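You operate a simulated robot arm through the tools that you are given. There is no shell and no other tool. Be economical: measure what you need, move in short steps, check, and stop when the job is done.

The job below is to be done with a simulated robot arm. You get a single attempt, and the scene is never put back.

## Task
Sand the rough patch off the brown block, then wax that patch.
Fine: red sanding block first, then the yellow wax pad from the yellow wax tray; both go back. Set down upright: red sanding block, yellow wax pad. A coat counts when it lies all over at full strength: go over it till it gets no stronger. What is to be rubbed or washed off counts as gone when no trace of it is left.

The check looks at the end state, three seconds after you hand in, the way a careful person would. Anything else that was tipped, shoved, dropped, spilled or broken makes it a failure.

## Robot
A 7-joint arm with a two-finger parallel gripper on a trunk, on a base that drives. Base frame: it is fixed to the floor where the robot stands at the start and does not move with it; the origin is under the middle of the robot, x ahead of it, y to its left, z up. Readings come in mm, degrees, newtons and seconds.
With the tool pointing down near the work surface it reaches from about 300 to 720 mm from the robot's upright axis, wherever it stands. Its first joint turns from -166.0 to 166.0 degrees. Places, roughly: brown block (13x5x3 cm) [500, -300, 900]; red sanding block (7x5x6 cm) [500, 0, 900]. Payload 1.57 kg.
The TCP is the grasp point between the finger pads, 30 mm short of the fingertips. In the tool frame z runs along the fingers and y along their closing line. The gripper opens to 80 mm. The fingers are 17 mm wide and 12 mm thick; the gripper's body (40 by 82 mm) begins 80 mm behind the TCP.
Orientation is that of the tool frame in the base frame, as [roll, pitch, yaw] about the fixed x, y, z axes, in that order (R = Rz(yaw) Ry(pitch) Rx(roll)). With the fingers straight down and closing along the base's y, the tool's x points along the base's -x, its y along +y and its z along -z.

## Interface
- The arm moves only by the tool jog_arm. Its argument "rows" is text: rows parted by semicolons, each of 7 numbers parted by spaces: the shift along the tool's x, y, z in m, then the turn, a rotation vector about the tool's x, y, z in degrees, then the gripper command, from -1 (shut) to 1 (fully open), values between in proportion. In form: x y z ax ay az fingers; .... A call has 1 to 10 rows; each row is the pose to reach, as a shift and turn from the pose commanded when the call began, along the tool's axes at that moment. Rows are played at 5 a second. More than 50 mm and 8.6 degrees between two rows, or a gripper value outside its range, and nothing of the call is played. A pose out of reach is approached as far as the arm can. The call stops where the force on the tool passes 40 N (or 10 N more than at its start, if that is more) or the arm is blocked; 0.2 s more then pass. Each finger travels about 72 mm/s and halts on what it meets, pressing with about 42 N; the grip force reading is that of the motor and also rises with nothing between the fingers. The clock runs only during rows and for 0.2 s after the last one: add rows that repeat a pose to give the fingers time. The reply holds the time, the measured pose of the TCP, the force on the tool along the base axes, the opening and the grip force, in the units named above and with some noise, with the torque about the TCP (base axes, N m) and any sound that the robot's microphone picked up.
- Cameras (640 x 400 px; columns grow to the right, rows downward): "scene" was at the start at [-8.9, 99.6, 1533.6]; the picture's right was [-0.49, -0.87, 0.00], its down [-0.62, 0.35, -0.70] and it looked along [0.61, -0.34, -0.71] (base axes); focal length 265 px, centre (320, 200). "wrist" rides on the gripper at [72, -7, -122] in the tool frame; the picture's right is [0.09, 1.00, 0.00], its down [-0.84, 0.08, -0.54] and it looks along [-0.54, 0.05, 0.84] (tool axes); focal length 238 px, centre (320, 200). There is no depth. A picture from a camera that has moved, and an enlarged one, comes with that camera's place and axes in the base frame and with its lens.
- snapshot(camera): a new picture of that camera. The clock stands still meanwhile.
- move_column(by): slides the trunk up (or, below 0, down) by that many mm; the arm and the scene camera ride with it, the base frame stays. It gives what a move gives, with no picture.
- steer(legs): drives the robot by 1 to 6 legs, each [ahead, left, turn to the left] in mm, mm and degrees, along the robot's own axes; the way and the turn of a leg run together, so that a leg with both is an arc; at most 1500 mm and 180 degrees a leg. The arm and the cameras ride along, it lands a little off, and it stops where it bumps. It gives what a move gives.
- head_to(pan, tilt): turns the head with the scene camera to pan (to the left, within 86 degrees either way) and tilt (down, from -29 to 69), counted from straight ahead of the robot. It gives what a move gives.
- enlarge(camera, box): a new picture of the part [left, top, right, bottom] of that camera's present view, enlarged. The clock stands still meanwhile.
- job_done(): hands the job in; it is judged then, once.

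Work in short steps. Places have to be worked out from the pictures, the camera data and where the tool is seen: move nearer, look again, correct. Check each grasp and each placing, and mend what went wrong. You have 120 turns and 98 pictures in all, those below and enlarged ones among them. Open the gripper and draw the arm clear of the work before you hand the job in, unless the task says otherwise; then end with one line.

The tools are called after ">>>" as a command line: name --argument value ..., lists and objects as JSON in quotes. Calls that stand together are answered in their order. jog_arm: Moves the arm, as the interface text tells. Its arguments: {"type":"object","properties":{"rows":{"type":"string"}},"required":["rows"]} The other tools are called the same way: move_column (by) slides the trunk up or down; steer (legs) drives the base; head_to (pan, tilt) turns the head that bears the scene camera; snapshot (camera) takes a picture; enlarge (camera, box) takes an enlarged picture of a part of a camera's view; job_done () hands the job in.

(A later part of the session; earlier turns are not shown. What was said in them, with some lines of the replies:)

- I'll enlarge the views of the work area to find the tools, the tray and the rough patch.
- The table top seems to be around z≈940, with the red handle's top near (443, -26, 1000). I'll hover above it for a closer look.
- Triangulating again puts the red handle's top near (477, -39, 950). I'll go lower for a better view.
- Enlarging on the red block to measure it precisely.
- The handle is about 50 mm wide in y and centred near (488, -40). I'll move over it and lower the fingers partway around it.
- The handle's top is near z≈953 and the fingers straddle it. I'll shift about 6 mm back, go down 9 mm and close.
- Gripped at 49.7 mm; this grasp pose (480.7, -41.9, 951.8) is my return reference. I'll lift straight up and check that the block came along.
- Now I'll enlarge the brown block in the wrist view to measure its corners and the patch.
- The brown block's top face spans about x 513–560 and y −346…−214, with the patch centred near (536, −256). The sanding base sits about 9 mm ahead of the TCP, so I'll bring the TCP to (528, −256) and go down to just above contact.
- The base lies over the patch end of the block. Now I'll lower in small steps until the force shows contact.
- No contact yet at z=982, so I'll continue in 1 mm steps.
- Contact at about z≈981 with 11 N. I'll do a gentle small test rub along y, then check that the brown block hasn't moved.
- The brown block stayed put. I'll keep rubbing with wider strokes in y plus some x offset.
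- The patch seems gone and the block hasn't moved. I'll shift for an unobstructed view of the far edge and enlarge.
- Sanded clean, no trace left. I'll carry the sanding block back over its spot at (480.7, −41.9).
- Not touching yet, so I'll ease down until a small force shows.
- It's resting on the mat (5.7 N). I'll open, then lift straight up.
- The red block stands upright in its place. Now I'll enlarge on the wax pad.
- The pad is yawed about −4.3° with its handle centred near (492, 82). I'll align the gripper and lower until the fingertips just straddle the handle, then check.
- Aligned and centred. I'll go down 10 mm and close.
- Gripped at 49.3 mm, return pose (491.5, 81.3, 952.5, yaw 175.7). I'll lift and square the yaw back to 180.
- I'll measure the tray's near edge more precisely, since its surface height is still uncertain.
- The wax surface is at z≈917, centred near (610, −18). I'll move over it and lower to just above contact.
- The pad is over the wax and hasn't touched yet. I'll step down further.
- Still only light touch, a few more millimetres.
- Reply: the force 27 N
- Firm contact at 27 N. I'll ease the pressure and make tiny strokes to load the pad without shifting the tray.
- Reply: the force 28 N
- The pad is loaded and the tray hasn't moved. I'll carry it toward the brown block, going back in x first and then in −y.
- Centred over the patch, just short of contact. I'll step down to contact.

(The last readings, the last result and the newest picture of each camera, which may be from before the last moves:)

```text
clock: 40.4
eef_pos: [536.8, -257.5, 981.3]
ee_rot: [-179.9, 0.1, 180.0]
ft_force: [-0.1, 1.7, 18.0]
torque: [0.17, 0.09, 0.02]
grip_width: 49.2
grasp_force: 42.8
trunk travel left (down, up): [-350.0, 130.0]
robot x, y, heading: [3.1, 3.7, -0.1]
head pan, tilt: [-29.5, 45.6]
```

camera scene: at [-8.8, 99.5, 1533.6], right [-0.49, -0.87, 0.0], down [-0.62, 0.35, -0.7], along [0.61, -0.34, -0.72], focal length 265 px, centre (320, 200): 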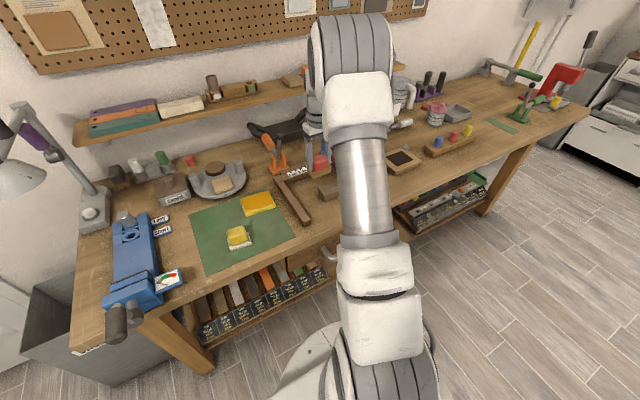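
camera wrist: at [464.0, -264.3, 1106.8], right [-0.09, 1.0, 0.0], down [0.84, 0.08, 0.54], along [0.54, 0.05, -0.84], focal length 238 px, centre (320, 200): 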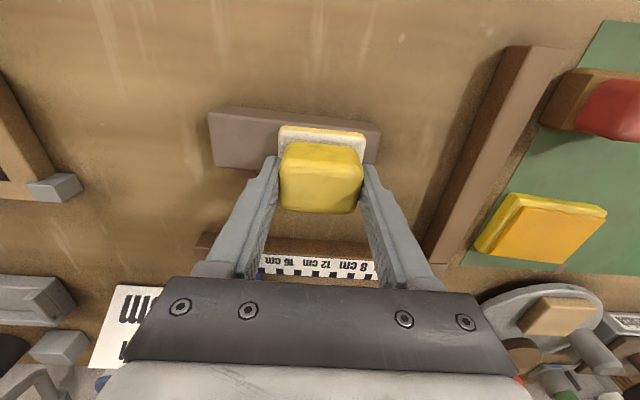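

Contact at 18 N. I'll rub over the patch with the same pattern as the sanding, then lift and look.

>>> jog_arm --rows "0 0.014 0 0 0 0 -1;0 0 0 0 0 0 -1;0 -0.014 0 0 0 0 -1;0.004 -0.014 0 0 0 0 -1;0.004 0 0 0 0 0 -1;0.004 0.014 0 0 0 0 -1;-0.004 0.014 0 0 0 0 -1;-0.004 0 0 0 0 0 -1;-0.004 -0.014 0 0 0 0 -1;0 0 0 0 0 0 -1"

>>> jog_arm --rows "0 0 -0.02 0 0 0 -1;0 0.04 -0.05 0 0 0 -1;-0.02 0.08 -0.08 0 0 0 -1;-0.03 0.12 -0.08 0 0 0 -1;-0.03 0.12 -0.08 0 0 0 -1"

>>> snapshot --camera "wrist"

>>> enlarge --camera "wrist" --box '[110, 30, 270, 130]'

```text
clock: 42.6
eef_pos: [536.8, -260.5, 981.9]
ee_rot: [-179.7, 0.3, 179.7]
ft_force: [7.2, -7.9, 24.7]
torque: [0.17, -0.28, -0.16]
grip_width: 49.3
grasp_force: 41.9
trunk travel left (down, up): [-350.0, 130.0]
robot x, y, heading: [-2.5, -0.0, 0.1]
head pan, tilt: [-29.5, 45.6]
```

```text
refused: row 3 steps farther than a row can; nothing moved
```

```text
60 pictures are left
camera wrist: at [463.4, -267.1, 1104.0], right [-0.09, 1.0, -0.01], down [0.83, 0.08, 0.55], along [0.54, 0.04, -0.84], focal length 238 px, centre (320, 200)
```

wrist: 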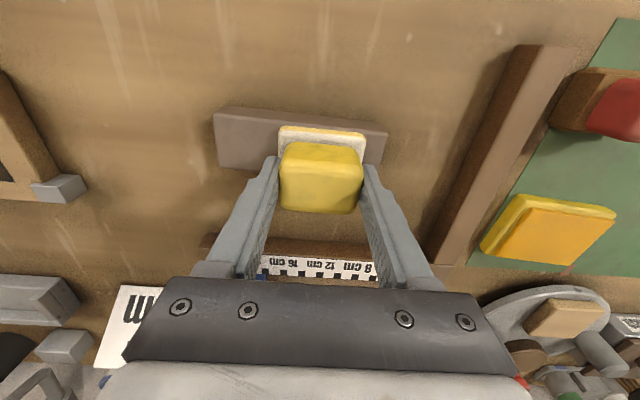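

```text
4.00 times, centred on (190, 80) of wrist
camera zoom: at [463.4, -267.1, 1104.0], right [-0.09, 1.0, -0.01], down [0.83, 0.08, 0.55], along [0.54, 0.04, -0.84], focal length 953 px, centre (840, 680)
```

zoom: 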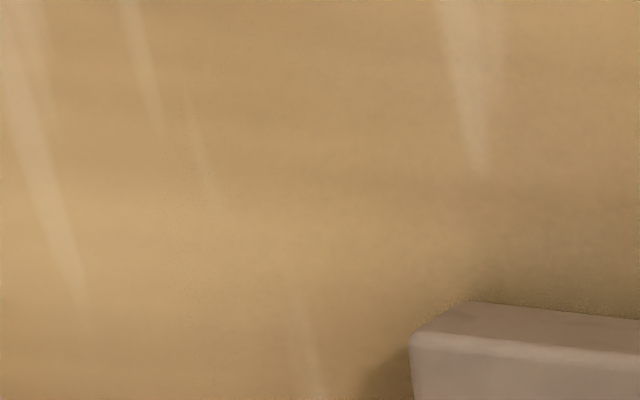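

The lift was refused because one step was too long. I'll repeat it with shorter steps.

>>> jog_arm --rows "0 0 -0.02 0 0 0 -1;0 0.02 -0.05 0 0 0 -1;-0.01 0.05 -0.08 0 0 0 -1;-0.02 0.09 -0.08 0 0 0 -1;-0.03 0.12 -0.08 0 0 0 -1;-0.03 0.12 -0.08 0 0 0 -1"

>>> snapshot --camera "wrist"

>>> enlarge --camera "wrist" --box '[110, 30, 270, 130]'

```text
clock: 44.0
eef_pos: [565.7, -136.6, 1059.9]
ee_rot: [-179.9, 0.1, 179.9]
ft_force: [-1.0, 0.4, -0.6]
torque: [-0.01, 0.0, 0.02]
grip_width: 49.1
grasp_force: 42.3
trunk travel left (down, up): [-350.0, 130.0]
robot x, y, heading: [-0.4, 1.3, 0.1]
head pan, tilt: [-29.5, 45.6]
```

```text
58 pictures are left
camera wrist: at [494.0, -143.9, 1182.9], right [-0.09, 1.0, 0.0], down [0.84, 0.08, 0.54], along [0.54, 0.05, -0.84], focal length 238 px, centre (320, 200)
```

wrist: 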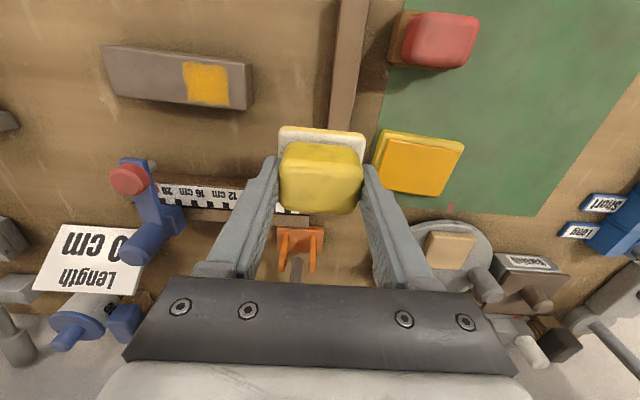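

```text
4.00 times, centred on (190, 80) of wrist
camera zoom: at [494.0, -143.9, 1182.9], right [-0.09, 1.0, 0.0], down [0.84, 0.08, 0.54], along [0.54, 0.05, -0.84], focal length 953 px, centre (840, 680)
```

zoom: 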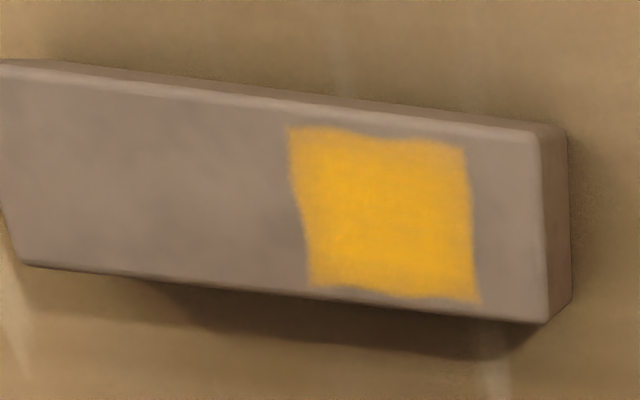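

The patch is coated all over, but a strength check needs a second pass. I'll go back over it with the same pattern.

>>> jog_arm --rows "0.01 -0.03 0 0 0 0 -1;0.02 -0.07 0 0 0 0 -1;0.03 -0.12 0 0 0 0 -1;0.03 -0.12 0.04 0 0 0 -1;0.03 -0.12 0.07 0 0 0 -1;0.03 -0.12 0.077 0 0 0 -1;0.03 -0.12 0.079 0 0 0 -1;0.03 -0.12 0.079 0 0 0 -1"

>>> jog_arm --rows "0 0.014 0.001 0 0 0 -1;0 0 0.001 0 0 0 -1;0 -0.014 0.001 0 0 0 -1;0.006 -0.014 0.001 0 0 0 -1;0.006 0 0.001 0 0 0 -1;0.006 0.014 0.001 0 0 0 -1;-0.006 0.014 0.001 0 0 0 -1;-0.006 0 0.001 0 0 0 -1;-0.006 -0.014 0.001 0 0 0 -1;0 0 0.001 0 0 0 -1"

>>> jog_arm --rows "0 0.014 0 0 0 0 -1;0 0 0 0 0 0 -1;0 -0.014 0 0 0 0 -1;0.006 -0.014 0 0 0 0 -1;0.006 0 0 0 0 0 -1;0.006 0.014 0 0 0 0 -1;-0.006 0.014 0 0 0 0 -1;-0.006 0 0 0 0 0 -1;-0.006 -0.014 0 0 0 0 -1;0 0 0 0 0 0 -1"

>>> jog_arm --rows "0 0 -0.02 0 0 0 -1;0 0.02 -0.05 0 0 0 -1;-0.01 0.05 -0.08 0 0 0 -1;-0.02 0.09 -0.08 0 0 0 -1;-0.03 0.12 -0.08 0 0 0 -1;-0.03 0.12 -0.08 0 0 0 -1"

>>> enlarge --camera "wrist" --box '[110, 30, 270, 130]'

```text
refused: row 3 steps farther than a row can; nothing moved
```

```text
clock: 46.2
eef_pos: [566.3, -137.3, 1058.9]
ee_rot: [180.0, 0.0, 179.9]
ft_force: [0.5, 0.0, -1.8]
torque: [-0.01, -0.01, -0.03]
grip_width: 49.3
grasp_force: 42.1
trunk travel left (down, up): [-350.0, 130.0]
robot x, y, heading: [0.1, 0.8, 0.2]
head pan, tilt: [-29.5, 45.6]
```

```text
clock: 48.4
eef_pos: [566.6, -138.3, 1059.0]
ee_rot: [-180.0, -0.1, 180.0]
ft_force: [0.2, 1.2, -0.8]
torque: [0.04, 0.01, -0.01]
grip_width: 48.9
grasp_force: 42.2
trunk travel left (down, up): [-350.0, 130.0]
robot x, y, heading: [-4.7, -0.5, 0.2]
head pan, tilt: [-29.5, 45.6]
```

```text
clock: 49.8
eef_pos: [595.8, -17.0, 1139.2]
ee_rot: [179.9, 0.0, -180.0]
ft_force: [0.3, 0.5, -1.2]
torque: [0.02, -0.03, 0.0]
grip_width: 49.1
grasp_force: 41.9
trunk travel left (down, up): [-350.0, 130.0]
robot x, y, heading: [-1.4, -1.1, -0.0]
head pan, tilt: [-29.5, 45.6]
```

```text
4.00 times, centred on (190, 80) of wrist
camera zoom: at [523.3, -24.5, 1262.5], right [-0.09, 1.0, 0.0], down [0.84, 0.08, 0.54], along [0.54, 0.05, -0.84], focal length 953 px, centre (840, 680)
```

zoom: 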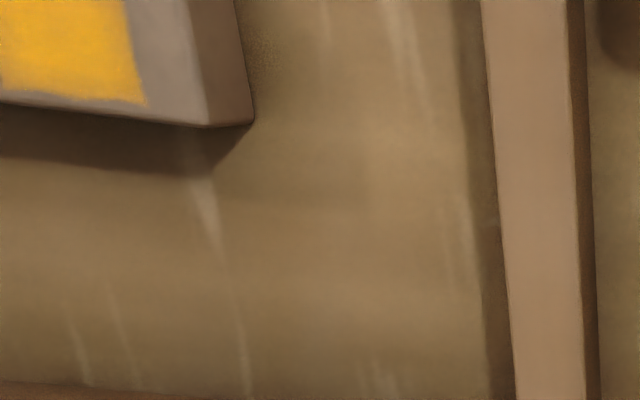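

The first move was refused, so the rest played harmlessly in the air; I'll stop chaining dependent moves. The arm is now right above the tray, so I'll reload the pad.

>>> jog_arm --rows "-0.012 0 0.03 0 0 0 -1;-0.012 0 0.07 0 0 0 -1;-0.012 0 0.11 0 0 0 -1;-0.012 0 0.145 0 0 0 -1;-0.012 0 0.158 0 0 0 -1;-0.012 0 0.162 0 0 0 -1;-0.012 0 0.164 0 0 0 -1;-0.012 0 0.164 0 0 0 -1"

```text
clock: 51.6
eef_pos: [607.2, -16.4, 975.1]
ee_rot: [180.0, -0.1, -180.0]
ft_force: [-0.5, -0.2, -0.3]
torque: [-0.02, 0.02, 0.02]
grip_width: 49.2
grasp_force: 42.2
trunk travel left (down, up): [-350.0, 130.0]
robot x, y, heading: [1.4, -1.2, -0.0]
head pan, tilt: [-29.5, 45.6]
```

Almost touching; a further 2.5 mm presses it, with small strokes.

>>> jog_arm --rows "0 0 0.001 0 0 0 -1;0 0 0.0025 0 0 0 -1;0 0.004 0.0025 0 0 0 -1;0 -0.004 0.0025 0 0 0 -1;0 0 0.0025 0 0 0 -1;0 0 0.0025 0 0 0 -1"

```text
clock: 53.0
eef_pos: [607.7, -16.6, 974.6]
ee_rot: [-180.0, 0.2, 180.0]
ft_force: [1.4, 2.6, 18.9]
torque: [0.01, 0.12, 0.03]
grip_width: 49.0
grasp_force: 42.0
trunk travel left (down, up): [-350.0, 130.0]
robot x, y, heading: [2.5, 0.3, -0.0]
head pan, tilt: [-29.5, 45.6]
```

Loaded at 19 N. I'll lift and travel back over the block, with steps under 50 mm.

>>> jog_arm --rows "0 0 -0.03 0 0 0 -1;0 0 -0.07 0 0 0 -1;0.03 -0.01 -0.085 0 0 0 -1;0.06 -0.03 -0.085 0 0 0 -1;0.072 -0.07 -0.085 0 0 0 -1;0.072 -0.11 -0.085 0 0 0 -1;0.072 -0.15 -0.085 0 0 0 -1;0.072 -0.19 -0.085 0 0 0 -1;0.072 -0.23 -0.085 0 0 0 -1;0.072 -0.24 -0.085 0 0 0 -1"

```text
clock: 55.2
eef_pos: [536.6, -257.1, 1056.8]
ee_rot: [180.0, 0.0, -180.0]
ft_force: [0.1, -0.1, -1.7]
torque: [0.03, -0.01, 0.02]
grip_width: 49.0
grasp_force: 42.3
trunk travel left (down, up): [-350.0, 130.0]
robot x, y, heading: [-0.0, -1.2, -0.1]
head pan, tilt: [-29.5, 45.6]
```

Over the patch; lowering to contact.

>>> jog_arm --rows "0 0 0.035 0 0 0 -1;0 0 0.065 0 0 0 -1;0 0 0.072 0 0 0 -1;0 0 0.074 0 0 0 -1;0 0 0.076 0 0 0 -1;0 0 0.0765 0 0 0 -1"

```text
clock: 56.6
eef_pos: [537.1, -257.0, 982.8]
ee_rot: [-179.9, 0.2, -180.0]
ft_force: [1.1, 0.5, 8.2]
torque: [0.03, 0.01, -0.02]
grip_width: 49.0
grasp_force: 42.1
trunk travel left (down, up): [-350.0, 130.0]
robot x, y, heading: [2.2, 2.6, 0.2]
head pan, tilt: [-29.5, 45.6]
```

Contact at 8 N. I'll press 1 mm more and go over it twice.

>>> jog_arm --rows "0 0.014 0.001 0 0 0 -1;0 0 0.001 0 0 0 -1;0 -0.014 0.001 0 0 0 -1;0.006 -0.014 0.001 0 0 0 -1;0.006 0 0.001 0 0 0 -1;0.006 0.014 0.001 0 0 0 -1;-0.006 0.014 0.001 0 0 0 -1;-0.006 0 0.001 0 0 0 -1;-0.006 -0.014 0.001 0 0 0 -1;0 0 0.001 0 0 0 -1"

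>>> jog_arm --rows "0 0.014 0 0 0 0 -1;0 0 0 0 0 0 -1;0 -0.014 0 0 0 0 -1;0.006 -0.014 0 0 0 0 -1;0.006 0 0 0 0 0 -1;0.006 0.014 0 0 0 0 -1;-0.006 0.014 0 0 0 0 -1;-0.006 0 0 0 0 0 -1;-0.006 -0.014 0 0 0 0 -1;0 0 0 0 0 0 -1"

```text
clock: 58.8
eef_pos: [535.7, -261.1, 982.1]
ee_rot: [-179.7, 0.3, 179.8]
ft_force: [6.4, -7.7, 25.3]
torque: [0.17, -0.28, -0.15]
grip_width: 49.2
grasp_force: 42.1
trunk travel left (down, up): [-350.0, 130.0]
robot x, y, heading: [1.1, -1.2, 0.1]
head pan, tilt: [-29.5, 45.6]
```

```text
clock: 61.0
eef_pos: [535.9, -260.7, 981.7]
ee_rot: [-179.7, 0.3, 179.8]
ft_force: [6.1, -7.8, 24.5]
torque: [0.16, -0.31, -0.11]
grip_width: 49.2
grasp_force: 41.9
trunk travel left (down, up): [-350.0, 130.0]
robot x, y, heading: [2.5, -0.2, -0.0]
head pan, tilt: [-29.5, 45.6]
```

Rubbed two more passes. Lifting to inspect.

>>> jog_arm --rows "0 0 -0.02 0 0 0 -1;0 0.02 -0.05 0 0 0 -1;-0.01 0.05 -0.08 0 0 0 -1;-0.02 0.09 -0.08 0 0 0 -1;-0.03 0.12 -0.08 0 0 0 -1;-0.03 0.12 -0.08 0 0 0 -1"

>>> enlarge --camera "wrist" --box '[110, 30, 270, 130]'

```text
clock: 62.4
eef_pos: [567.5, -135.2, 1060.6]
ee_rot: [179.9, 0.0, 180.0]
ft_force: [-0.1, -0.1, -1.8]
torque: [0.01, -0.02, -0.01]
grip_width: 49.1
grasp_force: 42.3
trunk travel left (down, up): [-350.0, 130.0]
robot x, y, heading: [0.4, -1.5, 0.1]
head pan, tilt: [-29.5, 45.6]
```

```text
4.00 times, centred on (190, 80) of wrist
camera zoom: at [494.4, -143.6, 1182.2], right [-0.09, 1.0, 0.0], down [0.84, 0.08, 0.54], along [0.54, 0.05, -0.84], focal length 953 px, centre (840, 680)
```

zoom: 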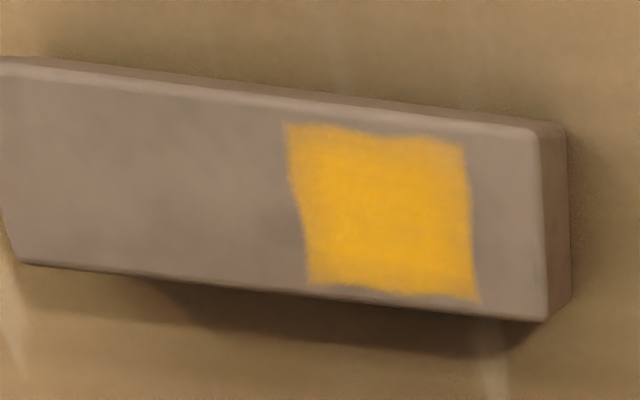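

It looks the same as after the first pass, so it seems saturated. One close-up to check for thin spots.

>>> enlarge --camera "wrist" --box '[174, 55, 238, 110]'

```text
7.27 times, centred on (206, 82) of wrist
camera zoom: at [494.4, -143.6, 1182.2], right [-0.09, 1.0, 0.0], down [0.84, 0.08, 0.54], along [0.54, 0.05, -0.84], focal length 1734 px, centre (1149, 1054)
```

zoom: 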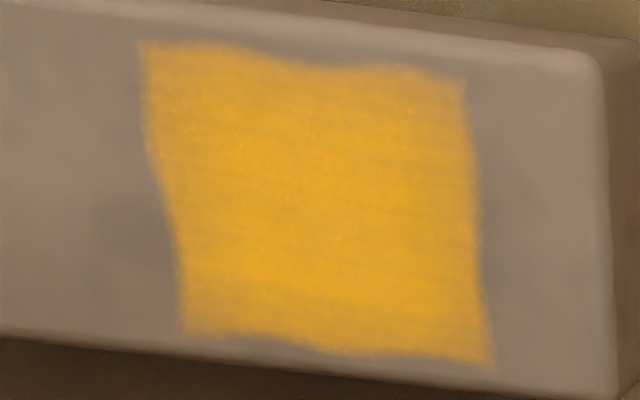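

The coat is near-uniform with slightly softer edges. I'll make one more pass biased to the edges and compare at the same zoom.

>>> jog_arm --rows "0.01 -0.04 0 0 0 0 -1;0.02 -0.08 0 0 0 0 -1;0.031 -0.121 0 0 0 0 -1;0.031 -0.121 0.04 0 0 0 -1;0.031 -0.121 0.07 0 0 0 -1;0.031 -0.121 0.076 0 0 0 -1;0.031 -0.121 0.079 0 0 0 -1;0.031 -0.121 0.079 0 0 0 -1"

```text
clock: 64.2
eef_pos: [534.8, -258.3, 981.7]
ee_rot: [-180.0, 0.1, -179.9]
ft_force: [0.5, -0.3, 5.8]
torque: [0.08, -0.04, -0.01]
grip_width: 49.1
grasp_force: 41.9
trunk travel left (down, up): [-350.0, 130.0]
robot x, y, heading: [-2.4, 3.3, -0.2]
head pan, tilt: [-29.5, 45.6]
```

In contact; I'll run the edge-biased strokes twice.

>>> jog_arm --rows "0.008 0.01 0.0015 0 0 0 -1;0.008 -0.004 0.0015 0 0 0 -1;0.008 -0.016 0.0015 0 0 0 -1;0 -0.016 0.0015 0 0 0 -1;-0.008 -0.016 0.0015 0 0 0 -1;-0.008 0 0.0015 0 0 0 -1;-0.008 0.014 0.0015 0 0 0 -1;0 0.014 0.0015 0 0 0 -1;0 0 0.0015 0 0 0 -1"

>>> jog_arm --rows "0.008 0.01 0 0 0 0 -1;0.008 -0.004 0 0 0 0 -1;0.008 -0.016 0 0 0 0 -1;0 -0.016 0 0 0 0 -1;-0.008 -0.016 0 0 0 0 -1;-0.008 0 0 0 0 0 -1;-0.008 0.014 0 0 0 0 -1;0 0.014 0 0 0 0 -1;0 0 0 0 0 0 -1"

>>> jog_arm --rows "0 0 -0.02 0 0 0 -1;0 0.02 -0.05 0 0 0 -1;-0.01 0.05 -0.08 0 0 0 -1;-0.02 0.09 -0.08 0 0 0 -1;-0.031 0.121 -0.08 0 0 0 -1;-0.031 0.121 -0.08 0 0 0 -1"

>>> enlarge --camera "wrist" --box '[174, 55, 238, 110]'

```text
clock: 66.2
eef_pos: [536.3, -253.6, 982.1]
ee_rot: [179.8, 0.2, -179.8]
ft_force: [4.8, 12.8, 29.5]
torque: [0.19, -0.21, 0.11]
grip_width: 48.7
grasp_force: 42.1
trunk travel left (down, up): [-350.0, 130.0]
robot x, y, heading: [-0.3, -2.2, 0.1]
head pan, tilt: [-29.5, 45.6]
```

```text
clock: 68.2
eef_pos: [536.0, -252.8, 982.1]
ee_rot: [179.8, 0.2, -179.8]
ft_force: [4.8, 12.7, 28.7]
torque: [0.16, -0.21, 0.05]
grip_width: 49.2
grasp_force: 41.9
trunk travel left (down, up): [-350.0, 130.0]
robot x, y, heading: [-0.8, -1.7, -0.2]
head pan, tilt: [-29.5, 45.6]
```

```text
clock: 69.6
eef_pos: [566.7, -136.6, 1060.5]
ee_rot: [180.0, 0.0, -179.9]
ft_force: [0.2, -0.1, 0.1]
torque: [-0.02, 0.02, 0.01]
grip_width: 49.0
grasp_force: 42.1
trunk travel left (down, up): [-350.0, 130.0]
robot x, y, heading: [-0.1, -2.0, 0.1]
head pan, tilt: [-29.5, 45.6]
```

```text
7.27 times, centred on (206, 82) of wrist
camera zoom: at [494.9, -144.2, 1180.8], right [-0.09, 1.0, 0.0], down [0.84, 0.08, 0.54], along [0.54, 0.05, -0.84], focal length 1734 px, centre (1149, 1054)
```

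zoom: 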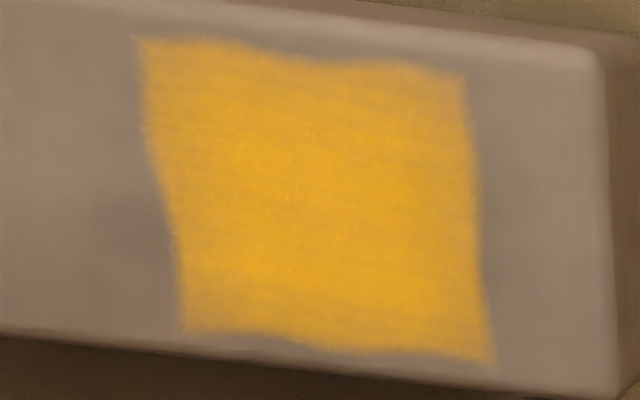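

No change at all: the coat is at full strength and the block hasn't moved. I'll carry the pad back above its spot.

>>> jog_arm --rows "0.02 0.03 0 0 0 0 -1;0.04 0.065 0 0 0 0 -1;0.06 0.1 0 0 0 0 -1;0.075 0.14 0 0 0 0 -1;0.075 0.18 0 0 0 2 -1;0.075 0.218 0 0 0 4.3 -1;0.075 0.218 0.04 0 0 4.3 -1;0.075 0.218 0.08 0 0 4.3 -1;0.075 0.218 0.1 0 0 4.3 -1;0.075 0.218 0.1 0 0 4.3 -1"

>>> enlarge --camera "scene" --box '[200, 170, 330, 260]'

```text
clock: 71.8
eef_pos: [490.4, 81.4, 958.6]
ee_rot: [180.0, 0.0, 175.7]
ft_force: [-0.1, 0.6, -0.8]
torque: [0.0, 0.01, -0.01]
grip_width: 49.4
grasp_force: 42.0
trunk travel left (down, up): [-350.0, 130.0]
robot x, y, heading: [-2.6, -1.3, -0.0]
head pan, tilt: [-29.5, 45.6]
```

```text
4.44 times, centred on (265, 215) of scene
camera zoom: at [-8.8, 99.6, 1533.6], right [-0.49, -0.87, 0.0], down [-0.62, 0.35, -0.7], along [0.61, -0.34, -0.72], focal length 1177 px, centre (564, 133)
```

zoom: 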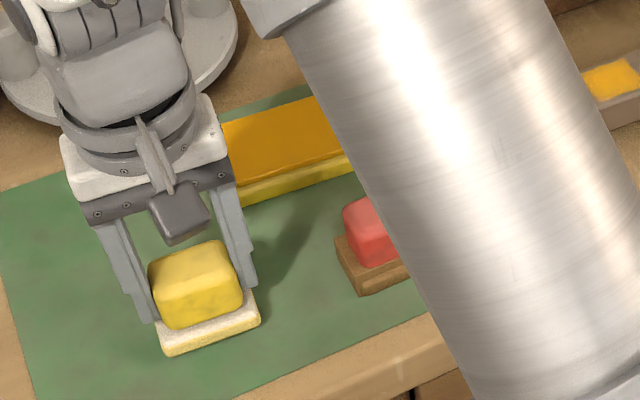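

The pad hovers right over its old spot. Lowering to contact.

>>> jog_arm --rows "0 0 0.003 0 0 0 -1;0 0 0.005 0 0 0 -1;0 0 0.006 0 0 0 -1;0 0 0.007 0 0 0 -1;0 0 0.0075 0 0 0 -1"

```text
clock: 73.0
eef_pos: [491.5, 80.8, 953.0]
ee_rot: [-180.0, 0.1, 175.8]
ft_force: [-2.6, -0.3, 3.5]
torque: [-0.05, 0.0, 0.0]
grip_width: 48.8
grasp_force: 42.0
trunk travel left (down, up): [-350.0, 130.0]
robot x, y, heading: [-1.4, -1.4, -0.0]
head pan, tilt: [-29.5, 45.6]
```

It's standing on the mat (3.5 N). I'll open, rise straight up and draw back.

>>> jog_arm --rows "0 0 0 0 0 0 0.6;0 0 0 0 0 0 1;0 0 0 0 0 0 1;0 0 -0.03 0 0 0 1;0 0 -0.07 0 0 0 1;0 0 -0.11 0 0 0 1;0.04 0 -0.13 0 0 0 1;0.08 0 -0.15 0 0 0 1;0.08 0 -0.15 0 0 0 1"

>>> snapshot --camera "wrist"

>>> snapshot --camera "scene"

```text
clock: 75.0
eef_pos: [410.6, 87.5, 1103.0]
ee_rot: [180.0, 0.0, 175.6]
ft_force: [-0.2, -0.9, 0.6]
torque: [0.01, 0.0, 0.03]
grip_width: 79.9
grasp_force: 0.1
trunk travel left (down, up): [-350.0, 130.0]
robot x, y, heading: [-0.9, 3.1, -0.0]
head pan, tilt: [-29.5, 45.6]
```

```text
51 pictures are left
camera wrist: at [338.2, 85.4, 1224.9], right [-0.02, 1.0, 0.0], down [0.84, 0.01, 0.54], along [0.54, 0.01, -0.84], focal length 238 px, centre (320, 200)
```

wrist: 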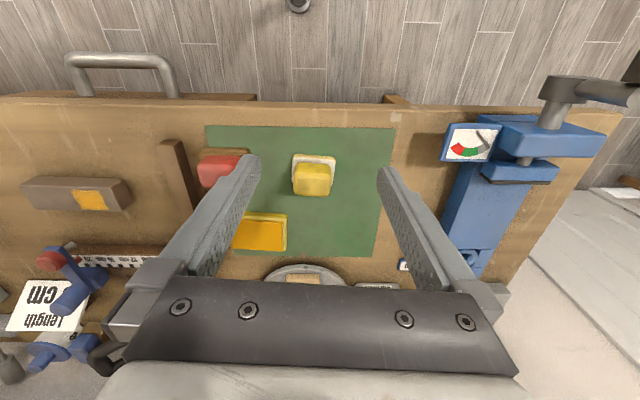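

```text
50 pictures are left
camera scene: at [-9.2, 99.6, 1533.6], right [-0.49, -0.87, 0.0], down [-0.62, 0.35, -0.7], along [0.61, -0.34, -0.71], focal length 265 px, centre (320, 200)
```

scene: 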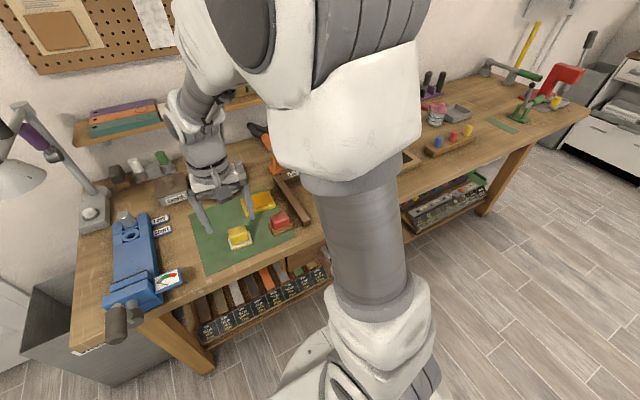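

Both tools stand upright in their places, the patch is sanded and waxed, nothing else has moved, and the arm is clear. Handing in.

>>> job_done

```text
The job is handed in.
```

The rough patch on the brown block is sanded off with no trace left and waxed all over at full strength (a further pass changed nothing). The red sanding block and yellow wax pad are both back upright in their places.
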